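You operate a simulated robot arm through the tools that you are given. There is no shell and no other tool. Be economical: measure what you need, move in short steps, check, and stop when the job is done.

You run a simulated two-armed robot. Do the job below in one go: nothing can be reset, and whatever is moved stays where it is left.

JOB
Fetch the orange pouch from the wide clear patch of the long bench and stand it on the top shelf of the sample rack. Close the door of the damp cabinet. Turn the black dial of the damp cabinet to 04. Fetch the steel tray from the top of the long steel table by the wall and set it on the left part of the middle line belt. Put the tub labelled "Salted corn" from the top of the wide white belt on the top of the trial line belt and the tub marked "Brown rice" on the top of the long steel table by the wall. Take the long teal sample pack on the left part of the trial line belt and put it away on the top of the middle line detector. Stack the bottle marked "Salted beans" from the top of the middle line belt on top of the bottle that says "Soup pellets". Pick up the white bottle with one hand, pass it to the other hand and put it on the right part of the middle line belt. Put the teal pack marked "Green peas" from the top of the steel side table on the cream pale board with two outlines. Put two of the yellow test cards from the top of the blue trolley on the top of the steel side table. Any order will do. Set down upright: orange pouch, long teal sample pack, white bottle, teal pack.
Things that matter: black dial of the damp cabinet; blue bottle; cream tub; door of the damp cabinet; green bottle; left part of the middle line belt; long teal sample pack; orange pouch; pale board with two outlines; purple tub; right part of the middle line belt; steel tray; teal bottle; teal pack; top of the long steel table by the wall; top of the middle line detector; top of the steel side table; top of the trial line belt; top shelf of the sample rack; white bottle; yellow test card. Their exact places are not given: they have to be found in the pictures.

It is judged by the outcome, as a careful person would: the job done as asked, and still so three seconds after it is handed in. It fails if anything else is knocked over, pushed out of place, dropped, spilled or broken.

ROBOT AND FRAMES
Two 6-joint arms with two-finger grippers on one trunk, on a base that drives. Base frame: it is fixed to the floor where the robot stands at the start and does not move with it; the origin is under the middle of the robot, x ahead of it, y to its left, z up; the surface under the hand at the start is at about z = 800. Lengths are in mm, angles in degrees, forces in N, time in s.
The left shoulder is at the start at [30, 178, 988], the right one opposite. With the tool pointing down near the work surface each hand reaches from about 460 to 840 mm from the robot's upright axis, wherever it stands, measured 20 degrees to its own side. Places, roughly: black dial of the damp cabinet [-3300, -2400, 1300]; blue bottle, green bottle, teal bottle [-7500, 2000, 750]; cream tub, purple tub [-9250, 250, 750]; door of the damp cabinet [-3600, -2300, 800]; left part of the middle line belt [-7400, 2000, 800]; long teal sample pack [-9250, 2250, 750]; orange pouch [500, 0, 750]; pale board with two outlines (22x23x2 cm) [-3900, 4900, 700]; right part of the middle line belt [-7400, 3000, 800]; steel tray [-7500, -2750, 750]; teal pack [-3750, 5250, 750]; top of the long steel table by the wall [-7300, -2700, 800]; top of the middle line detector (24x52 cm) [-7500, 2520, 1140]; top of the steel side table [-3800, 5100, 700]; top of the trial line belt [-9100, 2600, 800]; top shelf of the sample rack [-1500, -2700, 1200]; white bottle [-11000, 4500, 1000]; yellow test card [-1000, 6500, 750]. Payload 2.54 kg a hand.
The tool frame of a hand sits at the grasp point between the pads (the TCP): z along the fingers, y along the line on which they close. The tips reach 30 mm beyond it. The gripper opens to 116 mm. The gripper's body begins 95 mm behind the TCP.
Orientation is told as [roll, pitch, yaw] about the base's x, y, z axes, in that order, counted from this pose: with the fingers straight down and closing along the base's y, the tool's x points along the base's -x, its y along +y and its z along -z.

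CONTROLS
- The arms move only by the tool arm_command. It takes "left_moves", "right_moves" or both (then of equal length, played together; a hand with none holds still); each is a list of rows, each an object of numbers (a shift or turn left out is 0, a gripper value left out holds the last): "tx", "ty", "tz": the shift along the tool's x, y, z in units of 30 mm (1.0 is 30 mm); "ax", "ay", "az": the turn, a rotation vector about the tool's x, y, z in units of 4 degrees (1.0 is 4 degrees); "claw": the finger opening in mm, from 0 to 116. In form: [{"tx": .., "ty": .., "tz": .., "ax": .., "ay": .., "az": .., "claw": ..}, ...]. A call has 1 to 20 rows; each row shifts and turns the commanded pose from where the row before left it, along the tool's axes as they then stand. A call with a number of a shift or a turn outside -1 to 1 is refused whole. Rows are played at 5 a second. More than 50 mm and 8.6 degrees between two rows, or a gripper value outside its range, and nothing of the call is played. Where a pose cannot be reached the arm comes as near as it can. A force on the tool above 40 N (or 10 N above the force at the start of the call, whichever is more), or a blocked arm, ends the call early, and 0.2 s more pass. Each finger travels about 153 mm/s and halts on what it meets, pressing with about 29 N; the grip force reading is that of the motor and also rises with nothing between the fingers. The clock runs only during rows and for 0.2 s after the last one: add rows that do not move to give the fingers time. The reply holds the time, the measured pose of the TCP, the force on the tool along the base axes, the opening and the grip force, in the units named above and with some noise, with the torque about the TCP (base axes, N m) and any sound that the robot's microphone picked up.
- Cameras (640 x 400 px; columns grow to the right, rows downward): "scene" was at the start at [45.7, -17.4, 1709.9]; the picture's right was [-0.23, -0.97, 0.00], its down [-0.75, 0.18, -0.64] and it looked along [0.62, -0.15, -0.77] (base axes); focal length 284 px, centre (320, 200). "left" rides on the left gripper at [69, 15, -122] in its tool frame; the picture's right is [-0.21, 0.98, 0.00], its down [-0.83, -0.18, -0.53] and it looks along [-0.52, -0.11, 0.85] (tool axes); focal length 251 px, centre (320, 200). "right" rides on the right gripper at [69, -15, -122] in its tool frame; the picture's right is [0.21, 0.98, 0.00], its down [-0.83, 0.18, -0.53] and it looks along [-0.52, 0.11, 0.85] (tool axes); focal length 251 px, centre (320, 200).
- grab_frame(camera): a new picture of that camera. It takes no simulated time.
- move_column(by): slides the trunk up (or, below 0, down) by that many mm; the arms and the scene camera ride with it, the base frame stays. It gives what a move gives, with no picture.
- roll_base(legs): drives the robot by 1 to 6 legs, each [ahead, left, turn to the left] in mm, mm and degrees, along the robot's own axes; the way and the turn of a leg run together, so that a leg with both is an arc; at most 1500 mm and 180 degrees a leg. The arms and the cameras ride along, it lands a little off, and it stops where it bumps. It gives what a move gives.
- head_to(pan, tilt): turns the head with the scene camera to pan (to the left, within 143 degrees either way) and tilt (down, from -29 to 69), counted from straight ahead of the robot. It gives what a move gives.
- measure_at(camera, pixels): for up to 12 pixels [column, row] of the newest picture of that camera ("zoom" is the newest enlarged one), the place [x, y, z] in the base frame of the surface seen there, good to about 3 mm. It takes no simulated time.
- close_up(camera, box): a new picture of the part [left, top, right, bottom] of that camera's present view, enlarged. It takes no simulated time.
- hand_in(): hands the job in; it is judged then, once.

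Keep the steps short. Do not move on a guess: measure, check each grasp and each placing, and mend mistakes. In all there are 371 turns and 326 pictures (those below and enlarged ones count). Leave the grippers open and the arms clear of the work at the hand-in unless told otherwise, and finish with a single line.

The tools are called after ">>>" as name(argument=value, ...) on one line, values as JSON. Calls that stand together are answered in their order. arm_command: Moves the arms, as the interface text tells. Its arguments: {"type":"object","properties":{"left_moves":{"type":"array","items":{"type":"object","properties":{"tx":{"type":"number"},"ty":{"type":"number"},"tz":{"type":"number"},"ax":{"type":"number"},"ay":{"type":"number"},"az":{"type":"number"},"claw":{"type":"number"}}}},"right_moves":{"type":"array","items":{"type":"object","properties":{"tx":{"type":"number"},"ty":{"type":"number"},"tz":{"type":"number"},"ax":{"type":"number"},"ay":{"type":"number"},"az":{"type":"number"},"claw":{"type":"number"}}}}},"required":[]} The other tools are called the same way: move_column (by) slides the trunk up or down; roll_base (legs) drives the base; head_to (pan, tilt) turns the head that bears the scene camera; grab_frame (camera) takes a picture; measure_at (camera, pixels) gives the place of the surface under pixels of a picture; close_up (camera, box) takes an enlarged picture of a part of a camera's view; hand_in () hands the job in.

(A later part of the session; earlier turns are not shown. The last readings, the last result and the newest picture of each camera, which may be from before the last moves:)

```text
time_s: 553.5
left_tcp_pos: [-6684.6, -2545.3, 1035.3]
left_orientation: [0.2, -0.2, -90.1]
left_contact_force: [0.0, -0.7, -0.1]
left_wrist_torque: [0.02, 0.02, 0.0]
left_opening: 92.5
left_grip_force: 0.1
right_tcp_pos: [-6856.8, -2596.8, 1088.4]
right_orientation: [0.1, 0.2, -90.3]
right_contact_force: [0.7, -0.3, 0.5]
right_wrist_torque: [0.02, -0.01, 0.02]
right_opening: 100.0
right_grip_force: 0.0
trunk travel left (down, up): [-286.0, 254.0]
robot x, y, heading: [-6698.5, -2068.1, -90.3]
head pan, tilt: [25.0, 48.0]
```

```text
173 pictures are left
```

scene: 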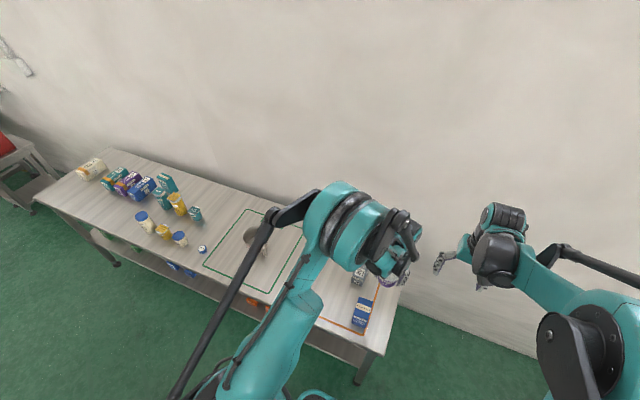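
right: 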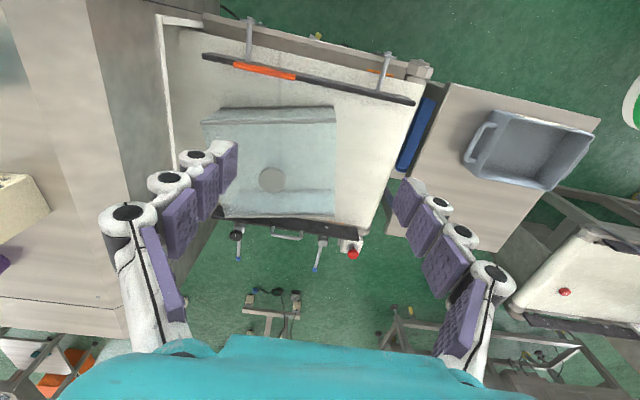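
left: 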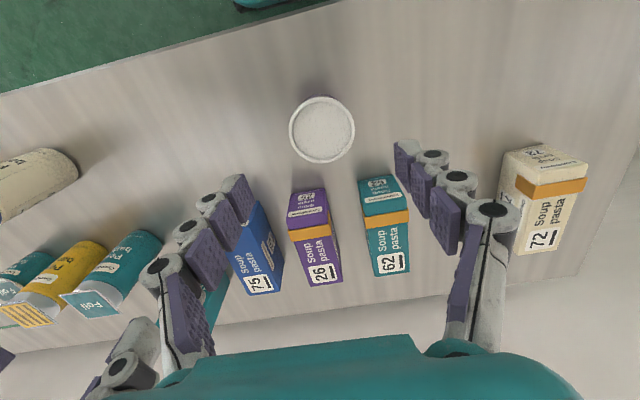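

"Brown rice" is placed. I'll raise the trunk, move clear and reverse north along x≈-6450.

>>> move_column(by=200)

>>> roll_base(legs=[[0, 230, 0], [-1480, 0, 0]])

>>> roll_base(legs=[[0, 0, 0.3], [-1480, 0, 0], [-500, 0, 0]])

>>> head_to(pan=140, tilt=25)

>>> grab_frame(camera="scene")

```text
time_s: 555.6
left_tcp_pos: [-6685.8, -2548.3, 1234.7]
left_orientation: [0.2, -0.1, -90.2]
left_contact_force: [0.5, 0.6, 0.3]
left_wrist_torque: [-0.02, 0.0, -0.02]
left_opening: 92.0
left_grip_force: 0.2
right_tcp_pos: [-6856.1, -2596.7, 1287.7]
right_orientation: [0.2, 0.3, -90.5]
right_contact_force: [0.0, -0.5, -0.8]
right_wrist_torque: [0.02, 0.0, 0.01]
right_opening: 100.0
right_grip_force: 0.1
trunk travel left (down, up): [-486.0, 54.0]
robot x, y, heading: [-6697.6, -2071.0, -90.5]
head pan, tilt: [25.0, 48.0]
```

```text
time_s: 564.4
left_tcp_pos: [-6442.4, -1058.0, 1235.2]
left_orientation: [0.2, -0.1, -90.8]
left_contact_force: [0.0, -0.5, -0.7]
left_wrist_torque: [-0.01, -0.01, 0.01]
left_opening: 92.3
left_grip_force: 0.1
right_tcp_pos: [-6614.7, -1107.6, 1288.0]
right_orientation: [0.1, 0.1, -91.0]
right_contact_force: [-0.3, -0.7, -0.4]
right_wrist_torque: [0.0, -0.05, 0.0]
right_opening: 100.0
right_grip_force: 0.0
trunk travel left (down, up): [-486.0, 54.0]
robot x, y, heading: [-6452.1, -587.3, -90.9]
head pan, tilt: [25.0, 48.0]
```

```text
time_s: 574.5
left_tcp_pos: [-6431.1, 912.6, 1235.2]
left_orientation: [0.2, -0.1, -89.7]
left_contact_force: [-0.3, -0.3, 0.3]
left_wrist_torque: [0.01, -0.02, 0.02]
left_opening: 91.9
left_grip_force: 0.0
right_tcp_pos: [-6600.1, 862.0, 1288.1]
right_orientation: [0.1, 0.2, -90.0]
right_contact_force: [-0.6, -0.1, -0.1]
right_wrist_torque: [0.0, 0.0, 0.01]
right_opening: 99.7
right_grip_force: 0.0
trunk travel left (down, up): [-486.0, 54.0]
robot x, y, heading: [-6445.6, 1388.2, -89.9]
head pan, tilt: [25.0, 48.0]
```

```text
time_s: 576.5
left_tcp_pos: [-6430.2, 914.2, 1234.8]
left_orientation: [0.2, -0.1, -89.8]
left_contact_force: [-0.1, 0.6, 0.2]
left_wrist_torque: [-0.04, -0.01, -0.02]
left_opening: 91.9
left_grip_force: 0.0
right_tcp_pos: [-6600.9, 861.5, 1288.4]
right_orientation: [0.0, 0.2, -89.9]
right_contact_force: [0.3, -0.3, -0.4]
right_wrist_torque: [0.06, 0.01, 0.01]
right_opening: 99.9
right_grip_force: 0.1
trunk travel left (down, up): [-486.0, 54.0]
robot x, y, heading: [-6445.6, 1386.9, -89.7]
head pan, tilt: [140.0, 25.0]
```

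```text
172 pictures are left
```

scene: 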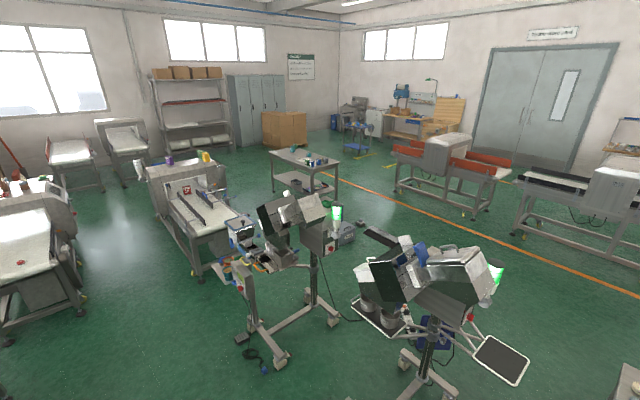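

I see a steel table with items at (305,165), probably the side table. Measuring it and the stands.

>>> measure_at(camera="scene", pixels=[[305, 162], [278, 155], [338, 165], [280, 365], [335, 318], [240, 340], [205, 280], [180, 235], [445, 395], [360, 240], [150, 320], [300, 205]])

>>> close_up(camera="scene", box=[230, 120, 380, 220])

```text
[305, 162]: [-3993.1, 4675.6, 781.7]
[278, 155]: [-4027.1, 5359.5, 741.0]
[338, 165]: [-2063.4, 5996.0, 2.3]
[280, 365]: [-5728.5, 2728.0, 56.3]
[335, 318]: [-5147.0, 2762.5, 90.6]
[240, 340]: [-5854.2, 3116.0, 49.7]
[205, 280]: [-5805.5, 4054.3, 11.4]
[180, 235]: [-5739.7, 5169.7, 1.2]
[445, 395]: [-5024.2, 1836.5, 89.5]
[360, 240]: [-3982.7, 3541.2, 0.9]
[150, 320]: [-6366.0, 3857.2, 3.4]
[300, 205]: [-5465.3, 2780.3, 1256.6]
```

```text
4.00 times, centred on (305, 170) of scene
```

zoom: 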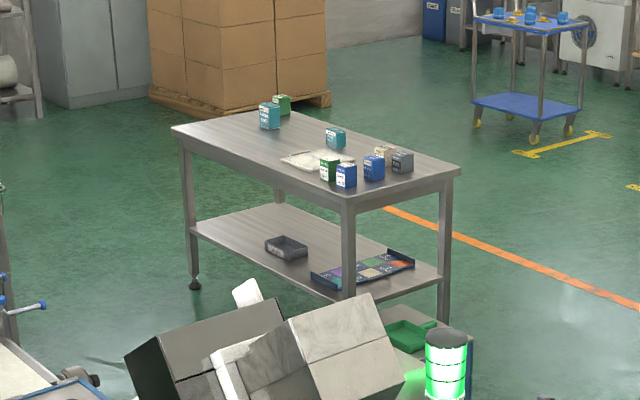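

The side table is around (-3800,5000), and the blue trolley is beyond it. I'll continue north to y≈3550 and look again.

>>> roll_base(legs=[[-1400, 0, -0.2], [-750, 0, 0]])

>>> head_to(pan=105, tilt=30)

>>> grab_frame(camera="scene")

```text
time_s: 587.1
left_tcp_pos: [-6434.2, 3066.4, 1235.1]
left_orientation: [0.2, -0.1, -89.9]
left_contact_force: [0.0, -0.4, 0.1]
left_wrist_torque: [0.0, 0.0, -0.02]
left_opening: 92.0
left_grip_force: 0.0
right_tcp_pos: [-6603.9, 3014.9, 1287.4]
right_orientation: [0.1, 0.2, -90.2]
right_contact_force: [0.2, -0.1, -0.2]
right_wrist_torque: [0.0, 0.03, 0.01]
right_opening: 99.8
right_grip_force: 0.1
trunk travel left (down, up): [-486.0, 54.0]
robot x, y, heading: [-6448.3, 3542.2, -90.3]
head pan, tilt: [140.0, 25.0]
```

```text
time_s: 588.1
left_tcp_pos: [-6433.6, 3066.5, 1235.0]
left_orientation: [0.2, 0.0, -89.8]
left_contact_force: [-0.3, 0.0, 0.3]
left_wrist_torque: [-0.01, -0.02, 0.03]
left_opening: 91.9
left_grip_force: 0.2
right_tcp_pos: [-6604.3, 3015.7, 1288.2]
right_orientation: [0.1, 0.1, -90.3]
right_contact_force: [-0.7, -0.4, -0.1]
right_wrist_torque: [0.0, 0.0, 0.0]
right_opening: 100.1
right_grip_force: 0.1
trunk travel left (down, up): [-486.0, 54.0]
robot x, y, heading: [-6442.8, 3544.4, -90.1]
head pan, tilt: [105.0, 30.0]
```

```text
170 pictures are left
```

scene: 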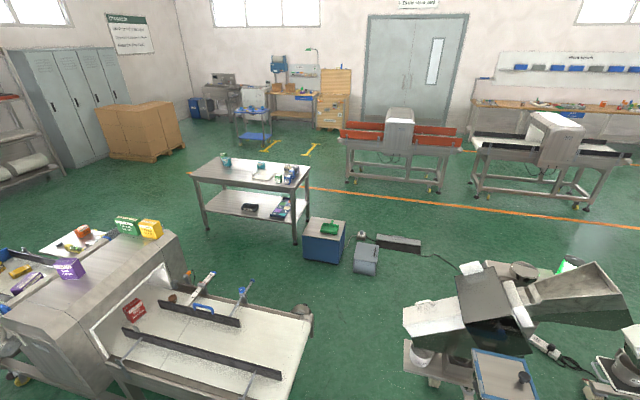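

>>> measure_at(camera="scene", pixels=[[310, 318], [292, 390], [405, 350], [193, 178], [294, 187], [309, 165], [220, 155], [304, 258], [343, 240], [207, 230], [380, 275], [410, 330]])

>>> close_up(camera="scene", box=[180, 140, 330, 240])

```text
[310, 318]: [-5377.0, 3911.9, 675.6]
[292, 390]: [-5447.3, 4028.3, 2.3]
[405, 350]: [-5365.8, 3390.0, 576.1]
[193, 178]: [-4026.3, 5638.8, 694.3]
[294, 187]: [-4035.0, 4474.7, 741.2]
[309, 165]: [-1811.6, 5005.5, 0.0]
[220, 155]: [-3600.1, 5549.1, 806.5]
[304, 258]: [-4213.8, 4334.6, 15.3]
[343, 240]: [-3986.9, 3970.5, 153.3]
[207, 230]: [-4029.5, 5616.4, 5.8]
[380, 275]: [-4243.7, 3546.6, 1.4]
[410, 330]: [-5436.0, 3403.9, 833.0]
```

```text
4.00 times, centred on (255, 190) of scene
```

zoom: 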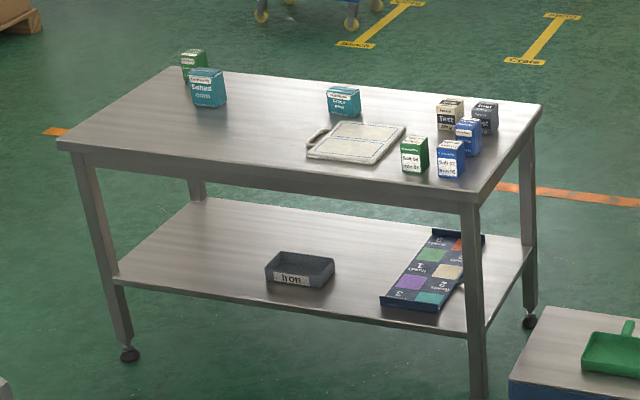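

The gap between the conveyor end (y≥3912) and the stand (y≤3404) is passable at y≈3650. I'll turn to face +x and drive through.

>>> roll_base(legs=[[-100, 0, 0], [0, 0, 90]])

>>> head_to(pan=-15, tilt=45)

>>> grab_frame(camera="scene")

```text
time_s: 593.1
left_tcp_pos: [-5972.5, 3661.4, 1234.7]
left_orientation: [0.2, 0.0, 0.6]
left_contact_force: [-0.6, -0.1, 0.2]
left_wrist_torque: [-0.02, -0.01, 0.02]
left_opening: 92.1
left_grip_force: 0.0
right_tcp_pos: [-5919.1, 3490.9, 1287.6]
right_orientation: [0.1, 0.1, 0.4]
right_contact_force: [-0.1, 0.9, 1.5]
right_wrist_torque: [-0.01, 0.02, -0.03]
right_opening: 100.0
right_grip_force: 0.0
trunk travel left (down, up): [-486.0, 54.0]
robot x, y, heading: [-6450.5, 3642.4, 0.6]
head pan, tilt: [105.0, 30.0]
```

```text
time_s: 595.1
left_tcp_pos: [-5970.4, 3662.0, 1235.3]
left_orientation: [0.2, -0.1, 0.5]
left_contact_force: [-0.4, -0.2, 0.7]
left_wrist_torque: [-0.02, -0.01, 0.03]
left_opening: 92.0
left_grip_force: 0.0
right_tcp_pos: [-5919.9, 3490.2, 1287.4]
right_orientation: [0.0, 0.2, 0.4]
right_contact_force: [-0.3, -0.1, -0.7]
right_wrist_torque: [0.01, 0.0, 0.0]
right_opening: 99.7
right_grip_force: 0.0
trunk travel left (down, up): [-486.0, 54.0]
robot x, y, heading: [-6447.2, 3640.9, 0.4]
head pan, tilt: [-15.0, 45.0]
```

```text
168 pictures are left
```

scene: 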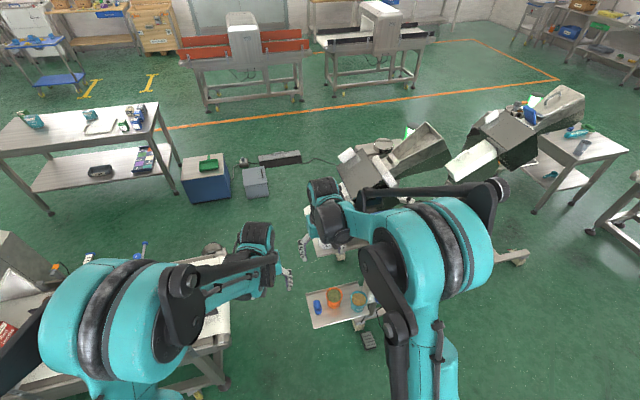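

>>> measure_at(camera="scene", pixels=[[312, 298], [318, 327], [334, 296], [318, 250], [345, 158], [383, 145], [430, 130], [398, 175], [368, 340], [230, 270]])

```text
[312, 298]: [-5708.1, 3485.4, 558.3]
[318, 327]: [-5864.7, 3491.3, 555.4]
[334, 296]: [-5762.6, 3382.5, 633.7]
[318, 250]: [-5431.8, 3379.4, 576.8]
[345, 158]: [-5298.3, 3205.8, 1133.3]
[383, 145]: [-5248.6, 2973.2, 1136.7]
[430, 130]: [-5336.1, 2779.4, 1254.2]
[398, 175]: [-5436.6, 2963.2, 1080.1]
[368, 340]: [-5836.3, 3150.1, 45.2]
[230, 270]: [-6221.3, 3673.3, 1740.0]
```

The way is clear at y≈3690. Driving through, then north to the table's west side.

>>> move_column(by=45)

>>> roll_base(legs=[[0, 48, -0.4], [1480, 0, 0], [160, 0, 0]])

>>> roll_base(legs=[[0, 1150, 0]])

>>> head_to(pan=0, tilt=45)

>>> grab_frame(camera="scene")

```text
time_s: 596.0
left_tcp_pos: [-5971.0, 3661.2, 1280.2]
left_orientation: [0.2, 0.0, 0.5]
left_contact_force: [0.7, 0.3, 0.1]
left_wrist_torque: [-0.05, -0.02, 0.01]
left_opening: 91.9
left_grip_force: 0.0
right_tcp_pos: [-5919.2, 3491.6, 1333.4]
right_orientation: [0.1, 0.1, 0.4]
right_contact_force: [0.3, -0.5, 0.0]
right_wrist_torque: [0.0, 0.0, -0.02]
right_opening: 100.1
right_grip_force: 0.1
trunk travel left (down, up): [-531.0, 9.0]
robot x, y, heading: [-6442.3, 3647.0, 0.3]
head pan, tilt: [-15.0, 45.0]
```

```text
time_s: 605.0
left_tcp_pos: [-4319.8, 3697.5, 1281.8]
left_orientation: [0.3, -0.1, -0.4]
left_contact_force: [-0.2, 0.0, 0.1]
left_wrist_torque: [0.01, -0.07, 0.01]
left_opening: 92.2
left_grip_force: 0.1
right_tcp_pos: [-4269.2, 3525.6, 1334.3]
right_orientation: [-0.1, 0.1, -0.5]
right_contact_force: [-0.1, -0.2, -0.1]
right_wrist_torque: [-0.04, -0.02, -0.01]
right_opening: 99.9
right_grip_force: 0.0
trunk travel left (down, up): [-531.0, 9.0]
robot x, y, heading: [-4788.3, 3688.3, -0.3]
head pan, tilt: [-15.0, 45.0]
```

```text
time_s: 610.8
left_tcp_pos: [-4304.6, 4836.3, 1280.3]
left_orientation: [0.0, -0.1, -0.6]
left_contact_force: [0.0, 0.3, 0.5]
left_wrist_torque: [0.01, 0.03, -0.02]
left_opening: 92.1
left_grip_force: 0.1
right_tcp_pos: [-4256.4, 4664.3, 1332.4]
right_orientation: [0.1, 0.2, -0.9]
right_contact_force: [1.2, 0.3, -0.3]
right_wrist_torque: [0.03, -0.02, 0.0]
right_opening: 100.1
right_grip_force: 0.0
trunk travel left (down, up): [-531.0, 9.0]
robot x, y, heading: [-4781.4, 4827.2, -0.7]
head pan, tilt: [-15.0, 45.0]
```

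```text
time_s: 611.5
left_tcp_pos: [-4304.2, 4836.1, 1279.9]
left_orientation: [0.1, -0.1, -0.6]
left_contact_force: [0.1, -0.3, -0.4]
left_wrist_torque: [0.0, 0.0, -0.02]
left_opening: 92.1
left_grip_force: 0.0
right_tcp_pos: [-4256.2, 4665.4, 1333.9]
right_orientation: [0.0, 0.2, -0.9]
right_contact_force: [0.6, 0.5, -0.1]
right_wrist_torque: [-0.04, 0.01, 0.0]
right_opening: 100.0
right_grip_force: 0.0
trunk travel left (down, up): [-531.0, 9.0]
robot x, y, heading: [-4779.9, 4827.0, -0.8]
head pan, tilt: [0.0, 45.0]
```

```text
167 pictures are left
```

scene: 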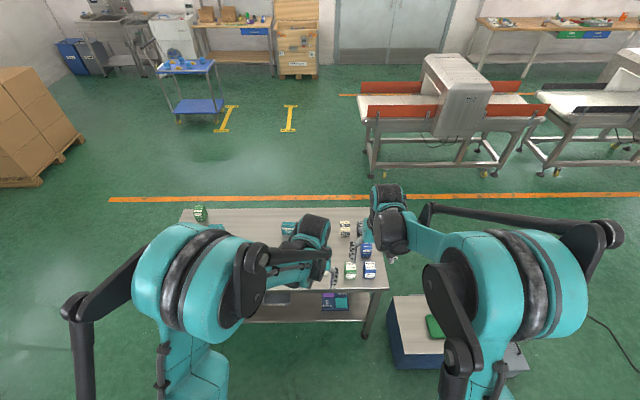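

I'll view the table from the hand cameras.

>>> grab_frame(camera="left")

>>> close_up(camera="scene", box=[170, 190, 400, 330])

```text
166 pictures are left
```

left: 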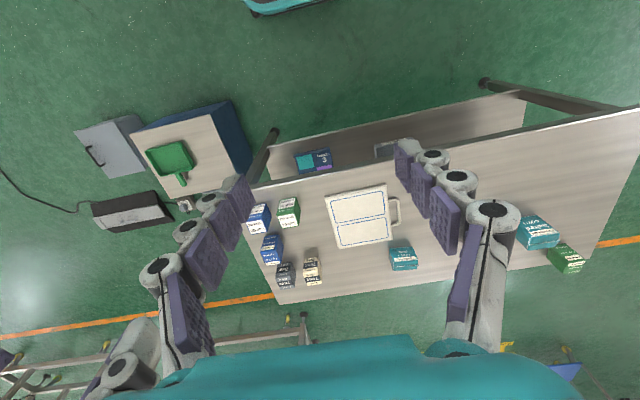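

```text
2.78 times, centred on (285, 260) of scene
```

zoom: 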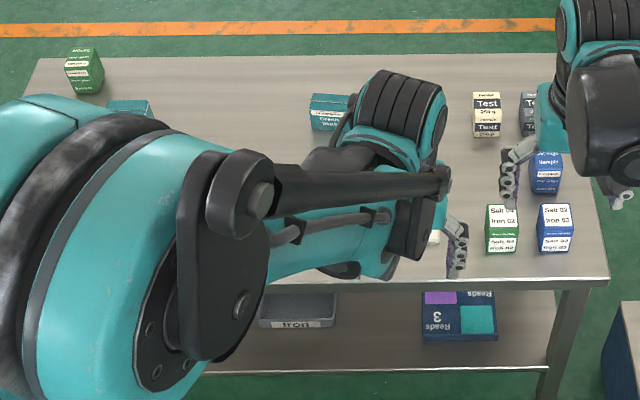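

Measuring the teal pack at (403,258) and the board at (360,218).

>>> measure_at(camera="left", pixels=[[403, 252], [390, 250], [416, 250], [403, 268], [325, 196], [386, 186], [335, 247], [393, 237], [357, 202], [364, 228], [333, 220], [390, 212]])

>>> close_up(camera="left", box=[300, 170, 440, 290])

```text
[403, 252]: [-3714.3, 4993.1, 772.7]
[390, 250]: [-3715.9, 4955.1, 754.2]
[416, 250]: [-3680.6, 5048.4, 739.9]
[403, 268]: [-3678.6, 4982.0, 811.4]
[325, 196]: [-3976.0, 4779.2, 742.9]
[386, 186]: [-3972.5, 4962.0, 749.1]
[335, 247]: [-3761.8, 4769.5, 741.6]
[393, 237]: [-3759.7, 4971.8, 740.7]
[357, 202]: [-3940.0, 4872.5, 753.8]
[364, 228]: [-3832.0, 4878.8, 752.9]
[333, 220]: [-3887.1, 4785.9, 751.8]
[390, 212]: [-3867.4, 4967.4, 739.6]
```

```text
3.33 times, centred on (370, 230) of left
```

zoom: 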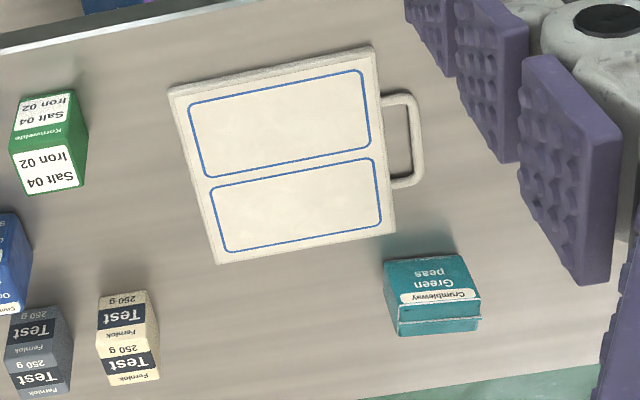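

The pack is near (-3695,5000) and the board's top is z=753. I'll drive closer and lower the trunk to measure precisely.

>>> roll_base(legs=[[380, 60, 0.8]])

>>> move_column(by=-250)

>>> grab_frame(camera="left")

```text
time_s: 613.9
left_tcp_pos: [-3931.5, 4902.1, 1280.7]
left_orientation: [0.2, -0.1, 0.4]
left_contact_force: [0.5, -0.7, 0.0]
left_wrist_torque: [0.05, -0.03, -0.04]
left_opening: 91.9
left_grip_force: 0.1
right_tcp_pos: [-3880.5, 4731.2, 1332.8]
right_orientation: [0.0, 0.2, 0.0]
right_contact_force: [-0.5, 0.8, -0.4]
right_wrist_torque: [-0.01, -0.02, 0.0]
right_opening: 100.1
right_grip_force: 0.0
trunk travel left (down, up): [-531.0, 9.0]
robot x, y, heading: [-4403.8, 4885.9, -0.3]
head pan, tilt: [0.0, 45.0]
```

```text
time_s: 616.5
left_tcp_pos: [-3932.5, 4902.2, 1028.4]
left_orientation: [0.2, -0.1, 0.3]
left_contact_force: [-0.8, 0.2, -0.3]
left_wrist_torque: [0.0, -0.01, 0.0]
left_opening: 91.9
left_grip_force: 0.2
right_tcp_pos: [-3879.4, 4731.9, 1083.6]
right_orientation: [0.0, 0.2, 0.0]
right_contact_force: [-0.1, 0.9, -0.2]
right_wrist_torque: [-0.01, -0.03, 0.02]
right_opening: 100.1
right_grip_force: 0.0
trunk travel left (down, up): [-281.0, 259.0]
robot x, y, heading: [-4407.5, 4888.6, 0.3]
head pan, tilt: [0.0, 45.0]
```

```text
163 pictures are left
```

left: 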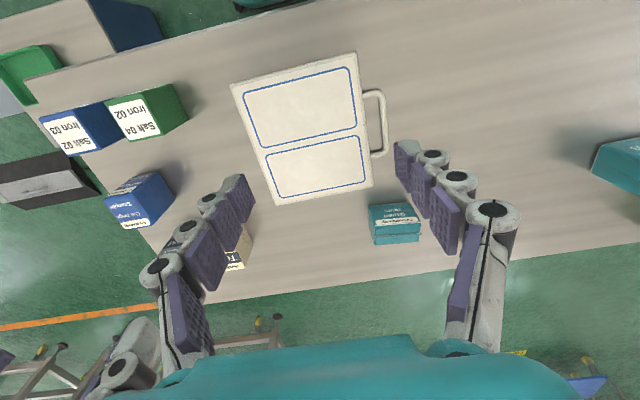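

>>> close_up(camera="left", box=[350, 185, 440, 255])

```text
5.71 times, centred on (395, 220) of left
```

zoom: 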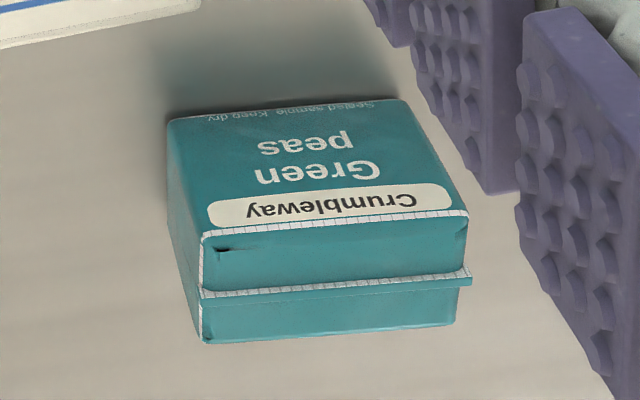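

>>> measure_at(camera="zoom", pixels=[[210, 236], [462, 216], [208, 338], [452, 320], [170, 130], [400, 103], [330, 270], [335, 290], [330, 235], [190, 200]])

```text
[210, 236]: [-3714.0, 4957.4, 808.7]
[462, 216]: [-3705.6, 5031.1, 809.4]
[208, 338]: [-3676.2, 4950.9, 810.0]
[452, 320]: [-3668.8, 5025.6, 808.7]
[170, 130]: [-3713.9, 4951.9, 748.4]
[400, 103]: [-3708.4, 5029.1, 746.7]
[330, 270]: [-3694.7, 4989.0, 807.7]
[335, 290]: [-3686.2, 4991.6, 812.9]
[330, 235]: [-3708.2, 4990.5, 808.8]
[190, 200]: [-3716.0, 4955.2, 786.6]
```

Pack centre is (-3691,4991): 75 mm wide, 38 deep, 70 high, yawed -6.5°. I'll move the left hand over it.

>>> arm_command(left_moves=[{"az": 0.85, "claw": 110}, {"az": 0.85}, {"tx": -0.96, "ty": 0.48}, {"tx": -0.96, "ty": 0.48}, {"tx": -0.96, "ty": 0.48}, {"tx": -0.96, "ty": 0.48}, {"tx": -0.96, "ty": 0.48}, {"tx": -0.96, "ty": 0.48}, {"tx": -0.96, "ty": 0.48}, {"tx": -0.93, "ty": 0.5}, {"tz": 1}, {"tz": 1}, {"tz": 1}, {"tz": 1}, {"tz": 1}, {}])

>>> grab_frame(camera="left")

```text
time_s: 619.9
left_tcp_pos: [-3688.1, 4991.1, 879.7]
left_orientation: [0.2, -0.1, -6.5]
left_contact_force: [0.3, 0.0, 0.1]
left_wrist_torque: [-0.01, -0.03, 0.03]
left_opening: 110.0
left_grip_force: 0.0
right_tcp_pos: [-3880.4, 4731.4, 1083.7]
right_orientation: [-0.1, 0.2, 0.0]
right_contact_force: [0.5, -0.5, -0.3]
right_wrist_torque: [-0.06, -0.03, 0.01]
right_opening: 99.8
right_grip_force: 0.1
trunk travel left (down, up): [-281.0, 259.0]
robot x, y, heading: [-4408.6, 4886.7, 0.1]
head pan, tilt: [0.0, 45.0]
```

```text
161 pictures are left
```

left: 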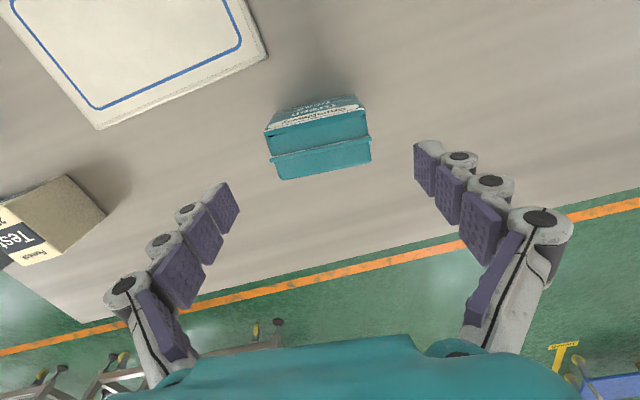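

Centred. Descending and closing.

>>> arm_command(left_moves=[{"tz": 1}, {"tz": 1}, {"tz": 1}, {"tz": 0.35}, {}, {"claw": 55}, {"claw": 55}, {"claw": 55}, {}])

>>> grab_frame(camera="left")

```text
time_s: 621.9
left_tcp_pos: [-3701.6, 4992.7, 790.0]
left_orientation: [0.3, -0.2, -6.5]
left_contact_force: [-0.3, 1.3, -0.3]
left_wrist_torque: [0.0, 0.05, 0.03]
left_opening: 84.2
left_grip_force: 28.9
left hand out of reach, approached as far as the arm can: row 3, 4
right_tcp_pos: [-3880.2, 4732.0, 1083.2]
right_orientation: [0.0, 0.2, 0.0]
right_contact_force: [-0.2, -0.2, 0.0]
right_wrist_torque: [0.0, 0.02, 0.01]
right_opening: 99.9
right_grip_force: 0.0
trunk travel left (down, up): [-281.0, 259.0]
robot x, y, heading: [-4405.8, 4888.5, 0.2]
head pan, tilt: [0.0, 45.0]
```

```text
160 pictures are left
```

left: 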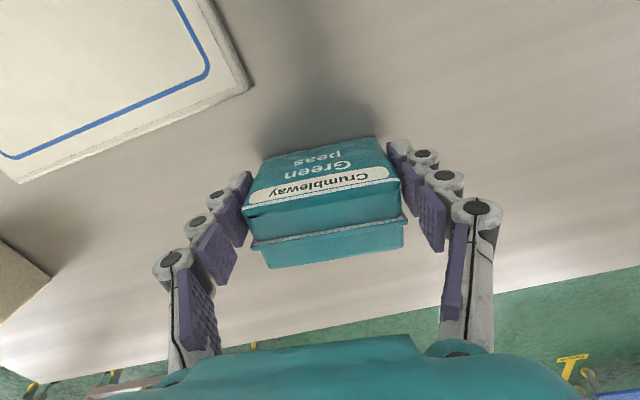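

Gripped 10 mm off centre (84 mm opening). I'll test-lift with the trunk and check.

>>> move_column(by=70)

>>> grab_frame(camera="left")

```text
time_s: 623.0
left_tcp_pos: [-3702.2, 4991.7, 860.1]
left_orientation: [0.2, -0.2, -6.4]
left_contact_force: [-0.8, 0.0, -1.0]
left_wrist_torque: [-0.01, 0.04, 0.0]
left_opening: 84.5
left_grip_force: 28.8
right_tcp_pos: [-3879.2, 4732.1, 1152.5]
right_orientation: [0.0, 0.4, 0.0]
right_contact_force: [0.9, 0.2, 0.6]
right_wrist_torque: [0.04, -0.03, 0.03]
right_opening: 99.8
right_grip_force: 0.0
trunk travel left (down, up): [-351.0, 189.0]
robot x, y, heading: [-4402.4, 4886.8, -0.0]
head pan, tilt: [0.0, 45.0]
```

```text
159 pictures are left
```

left: 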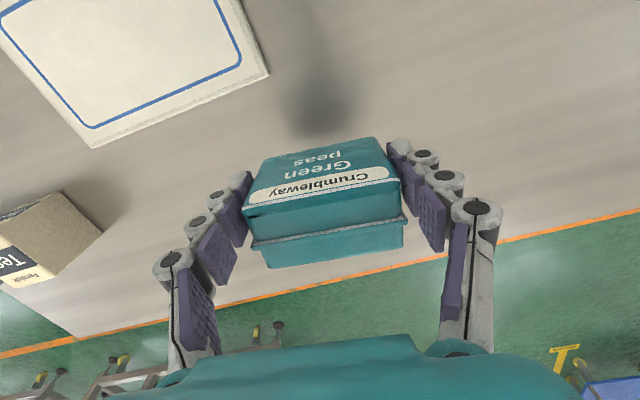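

Held fine. I'll move the right hand out of the way, then take the pack over the board's far outline.

>>> arm_command(left_moves=[{}, {}, {}, {"az": -0.8}, {"az": -0.8}, {"tx": 0.87, "ty": -0.8}, {"tx": 0.87, "ty": -0.8}, {"tx": 0.87, "ty": -0.8}, {"tx": 0.87, "ty": -0.8}, {"tx": 0.87, "ty": -0.8}, {}], right_moves=[{"ty": -1}, {"ty": -1}, {"ty": -1}, {"ty": -1, "tx": 0.5}, {"ty": -1}, {}, {}, {}, {}, {}, {}])

>>> grab_frame(camera="left")

```text
time_s: 625.4
left_tcp_pos: [-3833.0, 4873.5, 860.7]
left_orientation: [0.0, -0.2, -0.2]
left_contact_force: [0.0, 0.8, -2.2]
left_wrist_torque: [0.01, 0.04, 0.0]
left_opening: 84.2
left_grip_force: 29.4
right_tcp_pos: [-3892.6, 4583.1, 1152.9]
right_orientation: [0.0, 0.2, 0.0]
right_contact_force: [-0.2, -0.3, 0.1]
right_wrist_torque: [-0.05, 0.03, 0.0]
right_opening: 100.0
right_grip_force: 0.1
trunk travel left (down, up): [-351.0, 189.0]
robot x, y, heading: [-4405.7, 4889.5, -0.1]
head pan, tilt: [0.0, 45.0]
```

```text
158 pictures are left
```

left: 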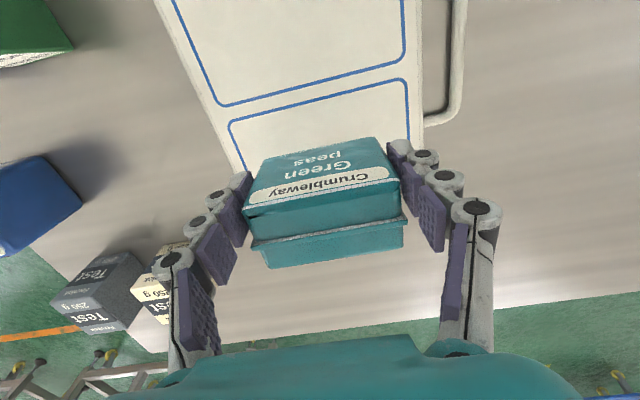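

Over the far outline. Lowering to contact.

>>> arm_command(left_moves=[{"tz": 0.9}, {"tz": 0.85}, {"tz": 0.06}, {"tz": 0.06}, {"tz": 0.06}, {"tz": 0.06}, {}])

```text
time_s: 627.0
left_tcp_pos: [-3832.8, 4872.2, 799.8]
left_orientation: [0.1, -0.2, -0.2]
left_contact_force: [4.9, 0.5, 19.2]
left_wrist_torque: [0.0, -0.06, 0.03]
left_opening: 84.8
left_grip_force: 29.0
right_tcp_pos: [-3894.7, 4581.6, 1153.3]
right_orientation: [-0.1, 0.3, 0.0]
right_contact_force: [0.0, 0.5, 0.3]
right_wrist_torque: [0.02, 0.01, -0.02]
right_opening: 99.9
right_grip_force: 0.0
trunk travel left (down, up): [-351.0, 189.0]
robot x, y, heading: [-4405.9, 4888.0, -0.1]
head pan, tilt: [0.0, 45.0]
```

>>> arm_command(left_moves=[{"tz": -0.06}, {"claw": 96}, {"claw": 106}, {"claw": 106}, {"tz": -0.6}, {"tz": -1}, {"tz": -1}, {"tz": -1}, {"tz": -1}, {"tz": -1}])

>>> grab_frame(camera="left")

```text
time_s: 629.2
left_tcp_pos: [-3832.3, 4874.8, 969.6]
left_orientation: [0.1, -0.3, -0.1]
left_contact_force: [-0.4, 0.7, 0.6]
left_wrist_torque: [0.02, 0.01, 0.01]
left_opening: 106.2
left_grip_force: 0.0
right_tcp_pos: [-3893.8, 4580.9, 1152.1]
right_orientation: [0.0, 0.2, -0.1]
right_contact_force: [0.2, 0.4, 0.3]
right_wrist_torque: [-0.03, 0.0, 0.0]
right_opening: 100.0
right_grip_force: 0.1
trunk travel left (down, up): [-351.0, 189.0]
robot x, y, heading: [-4402.2, 4887.4, 0.0]
head pan, tilt: [0.0, 45.0]
```

```text
157 pictures are left
```

left: 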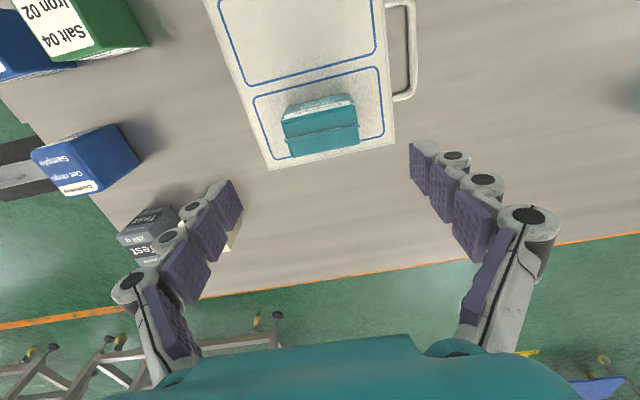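

The pack stands on the board. Next the test cards: raise the trunk, back off and look toward the blue trolley.

>>> move_column(by=180)

>>> roll_base(legs=[[-300, 0, 0]])

>>> head_to(pan=25, tilt=30)

>>> grab_frame(camera="scene")

```text
time_s: 631.2
left_tcp_pos: [-3832.1, 4872.5, 1148.5]
left_orientation: [0.1, -0.4, -0.1]
left_contact_force: [-0.1, -0.2, -0.3]
left_wrist_torque: [0.05, -0.02, 0.02]
left_opening: 105.9
left_grip_force: 0.2
right_tcp_pos: [-3894.1, 4582.2, 1331.9]
right_orientation: [0.0, 0.2, 0.0]
right_contact_force: [-0.5, -0.5, -0.4]
right_wrist_torque: [0.01, 0.02, -0.01]
right_opening: 100.1
right_grip_force: 0.0
trunk travel left (down, up): [-531.0, 9.0]
robot x, y, heading: [-4405.1, 4884.9, -0.0]
head pan, tilt: [0.0, 45.0]
```

```text
time_s: 633.2
left_tcp_pos: [-4124.8, 4873.6, 1149.9]
left_orientation: [0.2, -0.2, 0.0]
left_contact_force: [0.4, -0.2, 0.3]
left_wrist_torque: [-0.01, 0.01, -0.03]
left_opening: 106.2
left_grip_force: 0.1
right_tcp_pos: [-4186.9, 4580.9, 1329.7]
right_orientation: [0.1, 0.3, 0.0]
right_contact_force: [0.5, 0.4, 0.6]
right_wrist_torque: [0.04, 0.01, 0.0]
right_opening: 100.1
right_grip_force: 0.1
trunk travel left (down, up): [-531.0, 9.0]
robot x, y, heading: [-4698.3, 4886.9, 0.1]
head pan, tilt: [0.0, 45.0]
```

```text
time_s: 634.1
left_tcp_pos: [-4125.5, 4873.3, 1149.0]
left_orientation: [0.1, -0.3, -0.1]
left_contact_force: [1.1, -0.7, 0.0]
left_wrist_torque: [-0.03, -0.02, 0.02]
left_opening: 106.0
left_grip_force: 0.1
right_tcp_pos: [-4187.4, 4580.7, 1331.5]
right_orientation: [0.0, 0.3, 0.0]
right_contact_force: [-0.4, -0.1, -0.6]
right_wrist_torque: [-0.03, -0.01, 0.01]
right_opening: 99.9
right_grip_force: 0.1
trunk travel left (down, up): [-531.0, 9.0]
robot x, y, heading: [-4699.0, 4883.7, 0.4]
head pan, tilt: [25.0, 30.0]
```

```text
156 pictures are left
```

scene: 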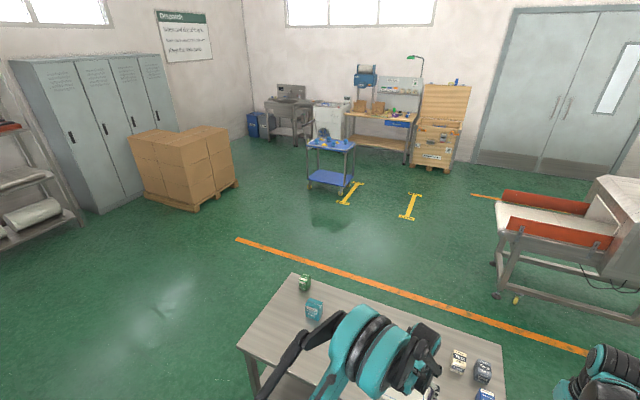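

>>> measure_at(camera="scene", pixels=[[308, 145], [343, 152], [354, 143], [325, 138], [340, 195], [312, 182], [190, 208], [235, 185], [290, 275], [330, 145]])

>>> close_up(camera="scene", box=[290, 120, 370, 200])

```text
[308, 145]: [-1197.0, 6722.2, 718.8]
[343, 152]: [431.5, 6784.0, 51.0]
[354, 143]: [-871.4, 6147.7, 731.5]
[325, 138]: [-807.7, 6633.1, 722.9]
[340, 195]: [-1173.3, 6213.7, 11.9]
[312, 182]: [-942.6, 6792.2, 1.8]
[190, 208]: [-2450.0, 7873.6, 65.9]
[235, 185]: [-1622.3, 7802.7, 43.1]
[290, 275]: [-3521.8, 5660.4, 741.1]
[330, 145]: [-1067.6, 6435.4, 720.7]
```

```text
5.00 times, centred on (330, 160) of scene
```

zoom: 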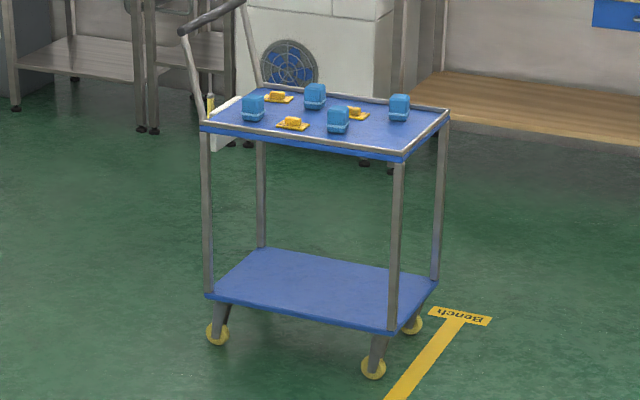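

The yellow cards (three) are on the trolley top near (-1070,6440). I'll drive round the north of the table to it.

>>> roll_base(legs=[[0, 1400, 0], [1400, 0, 0], [1200, 100, 0]])

>>> head_to(pan=0, tilt=42)

>>> grab_frame(camera="scene")

```text
time_s: 653.5
left_tcp_pos: [-1564.5, 6424.6, 1149.0]
left_orientation: [0.1, -0.3, -0.2]
left_contact_force: [0.1, -1.1, -0.9]
left_wrist_torque: [-0.03, -0.02, -0.03]
left_opening: 106.0
left_grip_force: 0.0
right_tcp_pos: [-1625.3, 6134.0, 1332.1]
right_orientation: [-0.1, 0.2, -0.1]
right_contact_force: [0.6, 0.7, 0.3]
right_wrist_torque: [0.0, 0.02, -0.02]
right_opening: 100.0
right_grip_force: 0.1
trunk travel left (down, up): [-531.0, 9.0]
robot x, y, heading: [-2138.0, 6439.5, -0.0]
head pan, tilt: [25.0, 30.0]
```

```text
time_s: 654.3
left_tcp_pos: [-1564.7, 6425.7, 1150.0]
left_orientation: [0.1, -0.3, -0.3]
left_contact_force: [0.4, -0.4, -0.5]
left_wrist_torque: [0.0, -0.03, 0.01]
left_opening: 106.3
left_grip_force: 0.0
right_tcp_pos: [-1626.6, 6132.9, 1331.8]
right_orientation: [0.0, 0.2, -0.1]
right_contact_force: [0.3, 0.2, -0.7]
right_wrist_torque: [0.02, -0.01, 0.01]
right_opening: 100.1
right_grip_force: 0.0
trunk travel left (down, up): [-531.0, 9.0]
robot x, y, heading: [-2138.3, 6436.0, 0.2]
head pan, tilt: [0.0, 42.0]
```

```text
154 pictures are left
```

scene: 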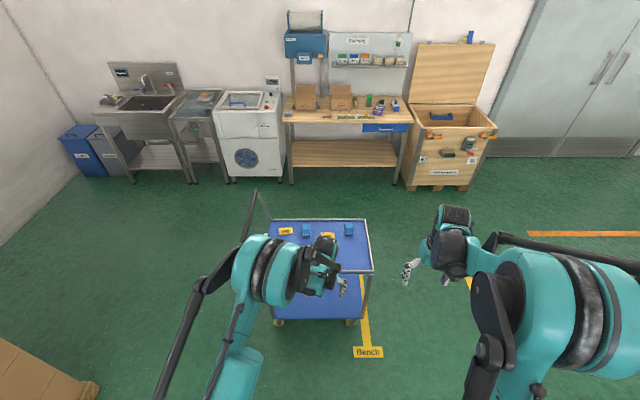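

>>> roll_base(legs=[[400, 60, 0]])

>>> grab_frame(camera="left")

>>> grab_frame(camera="scene")

```text
time_s: 656.9
left_tcp_pos: [-1162.4, 6488.3, 1150.8]
left_orientation: [0.1, -0.3, 0.0]
left_contact_force: [-0.4, -0.6, 0.2]
left_wrist_torque: [0.01, -0.01, 0.01]
left_opening: 106.4
left_grip_force: 0.1
right_tcp_pos: [-1224.2, 6196.2, 1334.0]
right_orientation: [-0.1, 0.2, 0.0]
right_contact_force: [-0.9, 0.1, -0.2]
right_wrist_torque: [-0.04, 0.0, 0.0]
right_opening: 99.6
right_grip_force: 0.0
trunk travel left (down, up): [-531.0, 9.0]
robot x, y, heading: [-1734.3, 6503.0, 0.1]
head pan, tilt: [0.0, 42.0]
```

```text
153 pictures are left
```

left: 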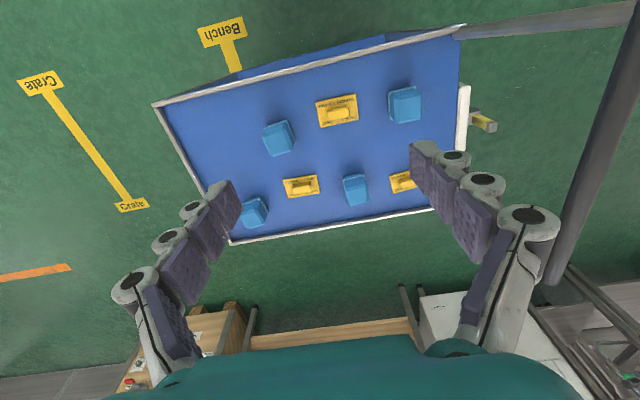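

```text
152 pictures are left
```

scene: 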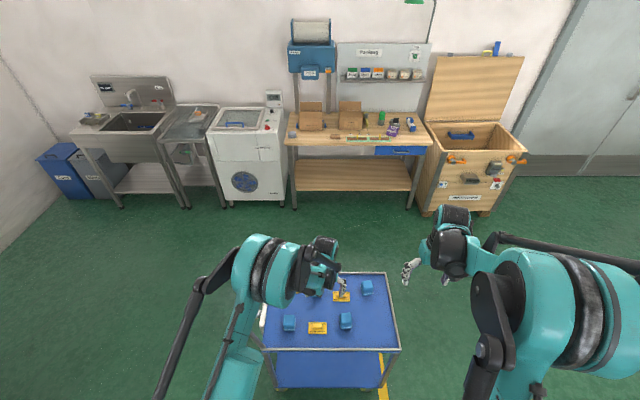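

>>> close_up(camera="left", box=[240, 70, 440, 230])

>>> measure_at(camera="left", pixels=[[337, 115], [319, 105], [356, 97], [322, 126], [357, 119], [300, 185], [285, 180], [316, 176], [287, 197], [318, 192], [337, 150], [402, 181]])

```text
2.50 times, centred on (340, 150) of left
```

zoom: 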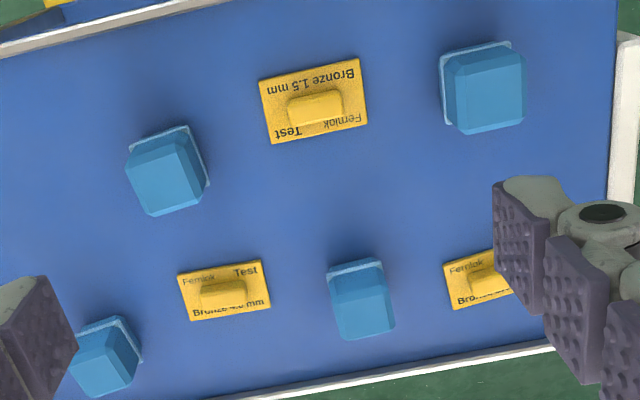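

```text
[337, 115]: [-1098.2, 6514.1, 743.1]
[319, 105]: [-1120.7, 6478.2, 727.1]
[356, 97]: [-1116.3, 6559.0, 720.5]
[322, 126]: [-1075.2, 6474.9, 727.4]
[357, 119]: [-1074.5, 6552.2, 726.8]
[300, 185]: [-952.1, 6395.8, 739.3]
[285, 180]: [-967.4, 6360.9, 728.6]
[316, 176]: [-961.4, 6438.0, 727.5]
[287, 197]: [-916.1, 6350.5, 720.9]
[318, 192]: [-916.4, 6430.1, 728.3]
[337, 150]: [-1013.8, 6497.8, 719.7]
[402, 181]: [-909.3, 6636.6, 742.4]
```

Cards: plates ~80×48 mm with a raised yellow block. I'll take card A (-1098,6514) with the left hand and card B (-950,6396) with the right. Move closer and lower the trunk.

>>> roll_base(legs=[[90, 0, 0]])

>>> arm_command(left_moves=[{"tz": -0.9}, {"tz": -0.9}, {"tz": -0.9}], right_moves=[{"ty": 0.5}, {"ty": 0.5}, {}])

>>> move_column(by=-350)

>>> grab_frame(camera="left")

```text
time_s: 658.0
left_tcp_pos: [-1074.5, 6490.0, 1150.0]
left_orientation: [0.1, -0.3, -0.1]
left_contact_force: [-0.3, -0.2, -1.0]
left_wrist_torque: [0.01, -0.01, -0.02]
left_opening: 106.1
left_grip_force: 0.1
right_tcp_pos: [-1135.9, 6197.3, 1332.4]
right_orientation: [0.0, 0.1, 0.2]
right_contact_force: [0.2, 0.1, -0.3]
right_wrist_torque: [0.0, 0.01, -0.05]
right_opening: 99.9
right_grip_force: 0.0
trunk travel left (down, up): [-531.0, 9.0]
robot x, y, heading: [-1643.5, 6501.6, 0.3]
head pan, tilt: [0.0, 42.0]
```

```text
time_s: 658.8
left_tcp_pos: [-1073.5, 6489.2, 1231.1]
left_orientation: [0.1, -0.2, -0.2]
left_contact_force: [0.0, -1.2, -0.1]
left_wrist_torque: [0.02, 0.01, -0.04]
left_opening: 106.1
left_grip_force: 0.1
right_tcp_pos: [-1133.7, 6228.3, 1331.6]
right_orientation: [0.1, 0.3, 0.1]
right_contact_force: [0.5, -0.5, 0.1]
right_wrist_torque: [0.01, 0.0, -0.01]
right_opening: 99.9
right_grip_force: 0.2
trunk travel left (down, up): [-531.0, 9.0]
robot x, y, heading: [-1645.7, 6499.3, 0.2]
head pan, tilt: [0.0, 42.0]
```

```text
time_s: 662.2
left_tcp_pos: [-1073.5, 6490.2, 880.6]
left_orientation: [0.2, -0.4, -0.1]
left_contact_force: [-0.3, -0.3, 0.9]
left_wrist_torque: [0.02, 0.01, 0.0]
left_opening: 106.0
left_grip_force: 0.0
right_tcp_pos: [-1134.3, 6228.6, 982.1]
right_orientation: [0.0, 0.3, 0.1]
right_contact_force: [0.0, -0.3, -0.4]
right_wrist_torque: [0.01, -0.03, 0.02]
right_opening: 100.0
right_grip_force: 0.0
trunk travel left (down, up): [-181.0, 359.0]
robot x, y, heading: [-1647.6, 6502.4, 0.2]
head pan, tilt: [0.0, 42.0]
```

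```text
150 pictures are left
```

left: 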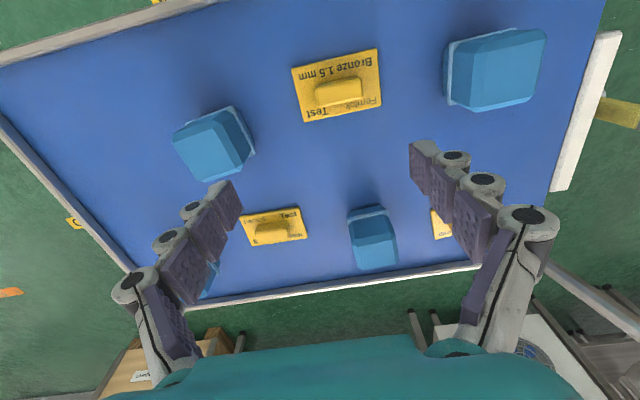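

>>> measure_at(camera="left", pixels=[[318, 90], [360, 84], [339, 88], [316, 103], [362, 97], [292, 68], [377, 52], [302, 120], [381, 104], [214, 140], [500, 65], [270, 222]])

```text
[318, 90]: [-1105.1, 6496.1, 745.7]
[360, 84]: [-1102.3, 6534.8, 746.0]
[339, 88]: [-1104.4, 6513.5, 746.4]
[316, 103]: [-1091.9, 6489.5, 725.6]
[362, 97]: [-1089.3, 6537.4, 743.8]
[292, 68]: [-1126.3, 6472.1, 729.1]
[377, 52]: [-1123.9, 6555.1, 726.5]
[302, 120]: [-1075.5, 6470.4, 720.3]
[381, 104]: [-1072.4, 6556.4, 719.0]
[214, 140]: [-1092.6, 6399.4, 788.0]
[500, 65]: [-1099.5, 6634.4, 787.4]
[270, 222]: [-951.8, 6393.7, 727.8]
```

Card A's block: y 6493–6537, top z≈746. Aligning, descending to z≈762 and closing.

>>> arm_command(left_moves=[{"tx": 0.43, "ty": 0.42, "claw": 64}, {"tx": 0.43, "ty": 0.42}, {}, {"tz": 1}, {"tz": 1}, {"tz": 1}, {"tz": 0.7}, {"tz": 0.2}, {}, {"claw": 30}, {"claw": 30}, {}])

>>> grab_frame(camera="left")

```text
time_s: 664.8
left_tcp_pos: [-1098.9, 6515.6, 764.2]
left_orientation: [0.1, -0.3, -0.2]
left_contact_force: [0.7, 0.5, -1.3]
left_wrist_torque: [-0.02, 0.01, -0.02]
left_opening: 44.8
left_grip_force: 28.8
right_tcp_pos: [-1134.3, 6228.8, 982.2]
right_orientation: [0.0, 0.3, 0.1]
right_contact_force: [0.4, -0.1, 0.2]
right_wrist_torque: [0.0, 0.0, -0.04]
right_opening: 100.0
right_grip_force: 0.0
trunk travel left (down, up): [-181.0, 359.0]
robot x, y, heading: [-1646.2, 6501.0, 0.2]
head pan, tilt: [0.0, 42.0]
```

```text
149 pictures are left
```

left: 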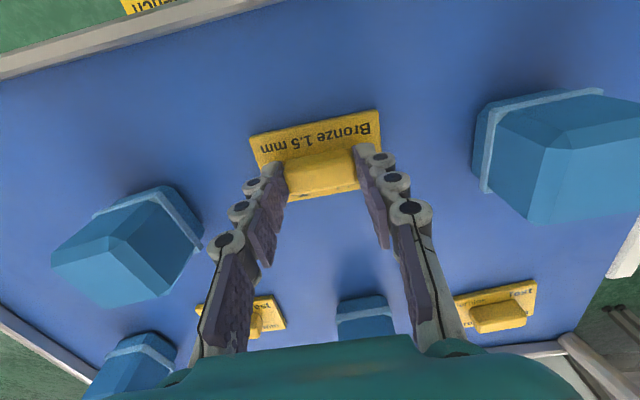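

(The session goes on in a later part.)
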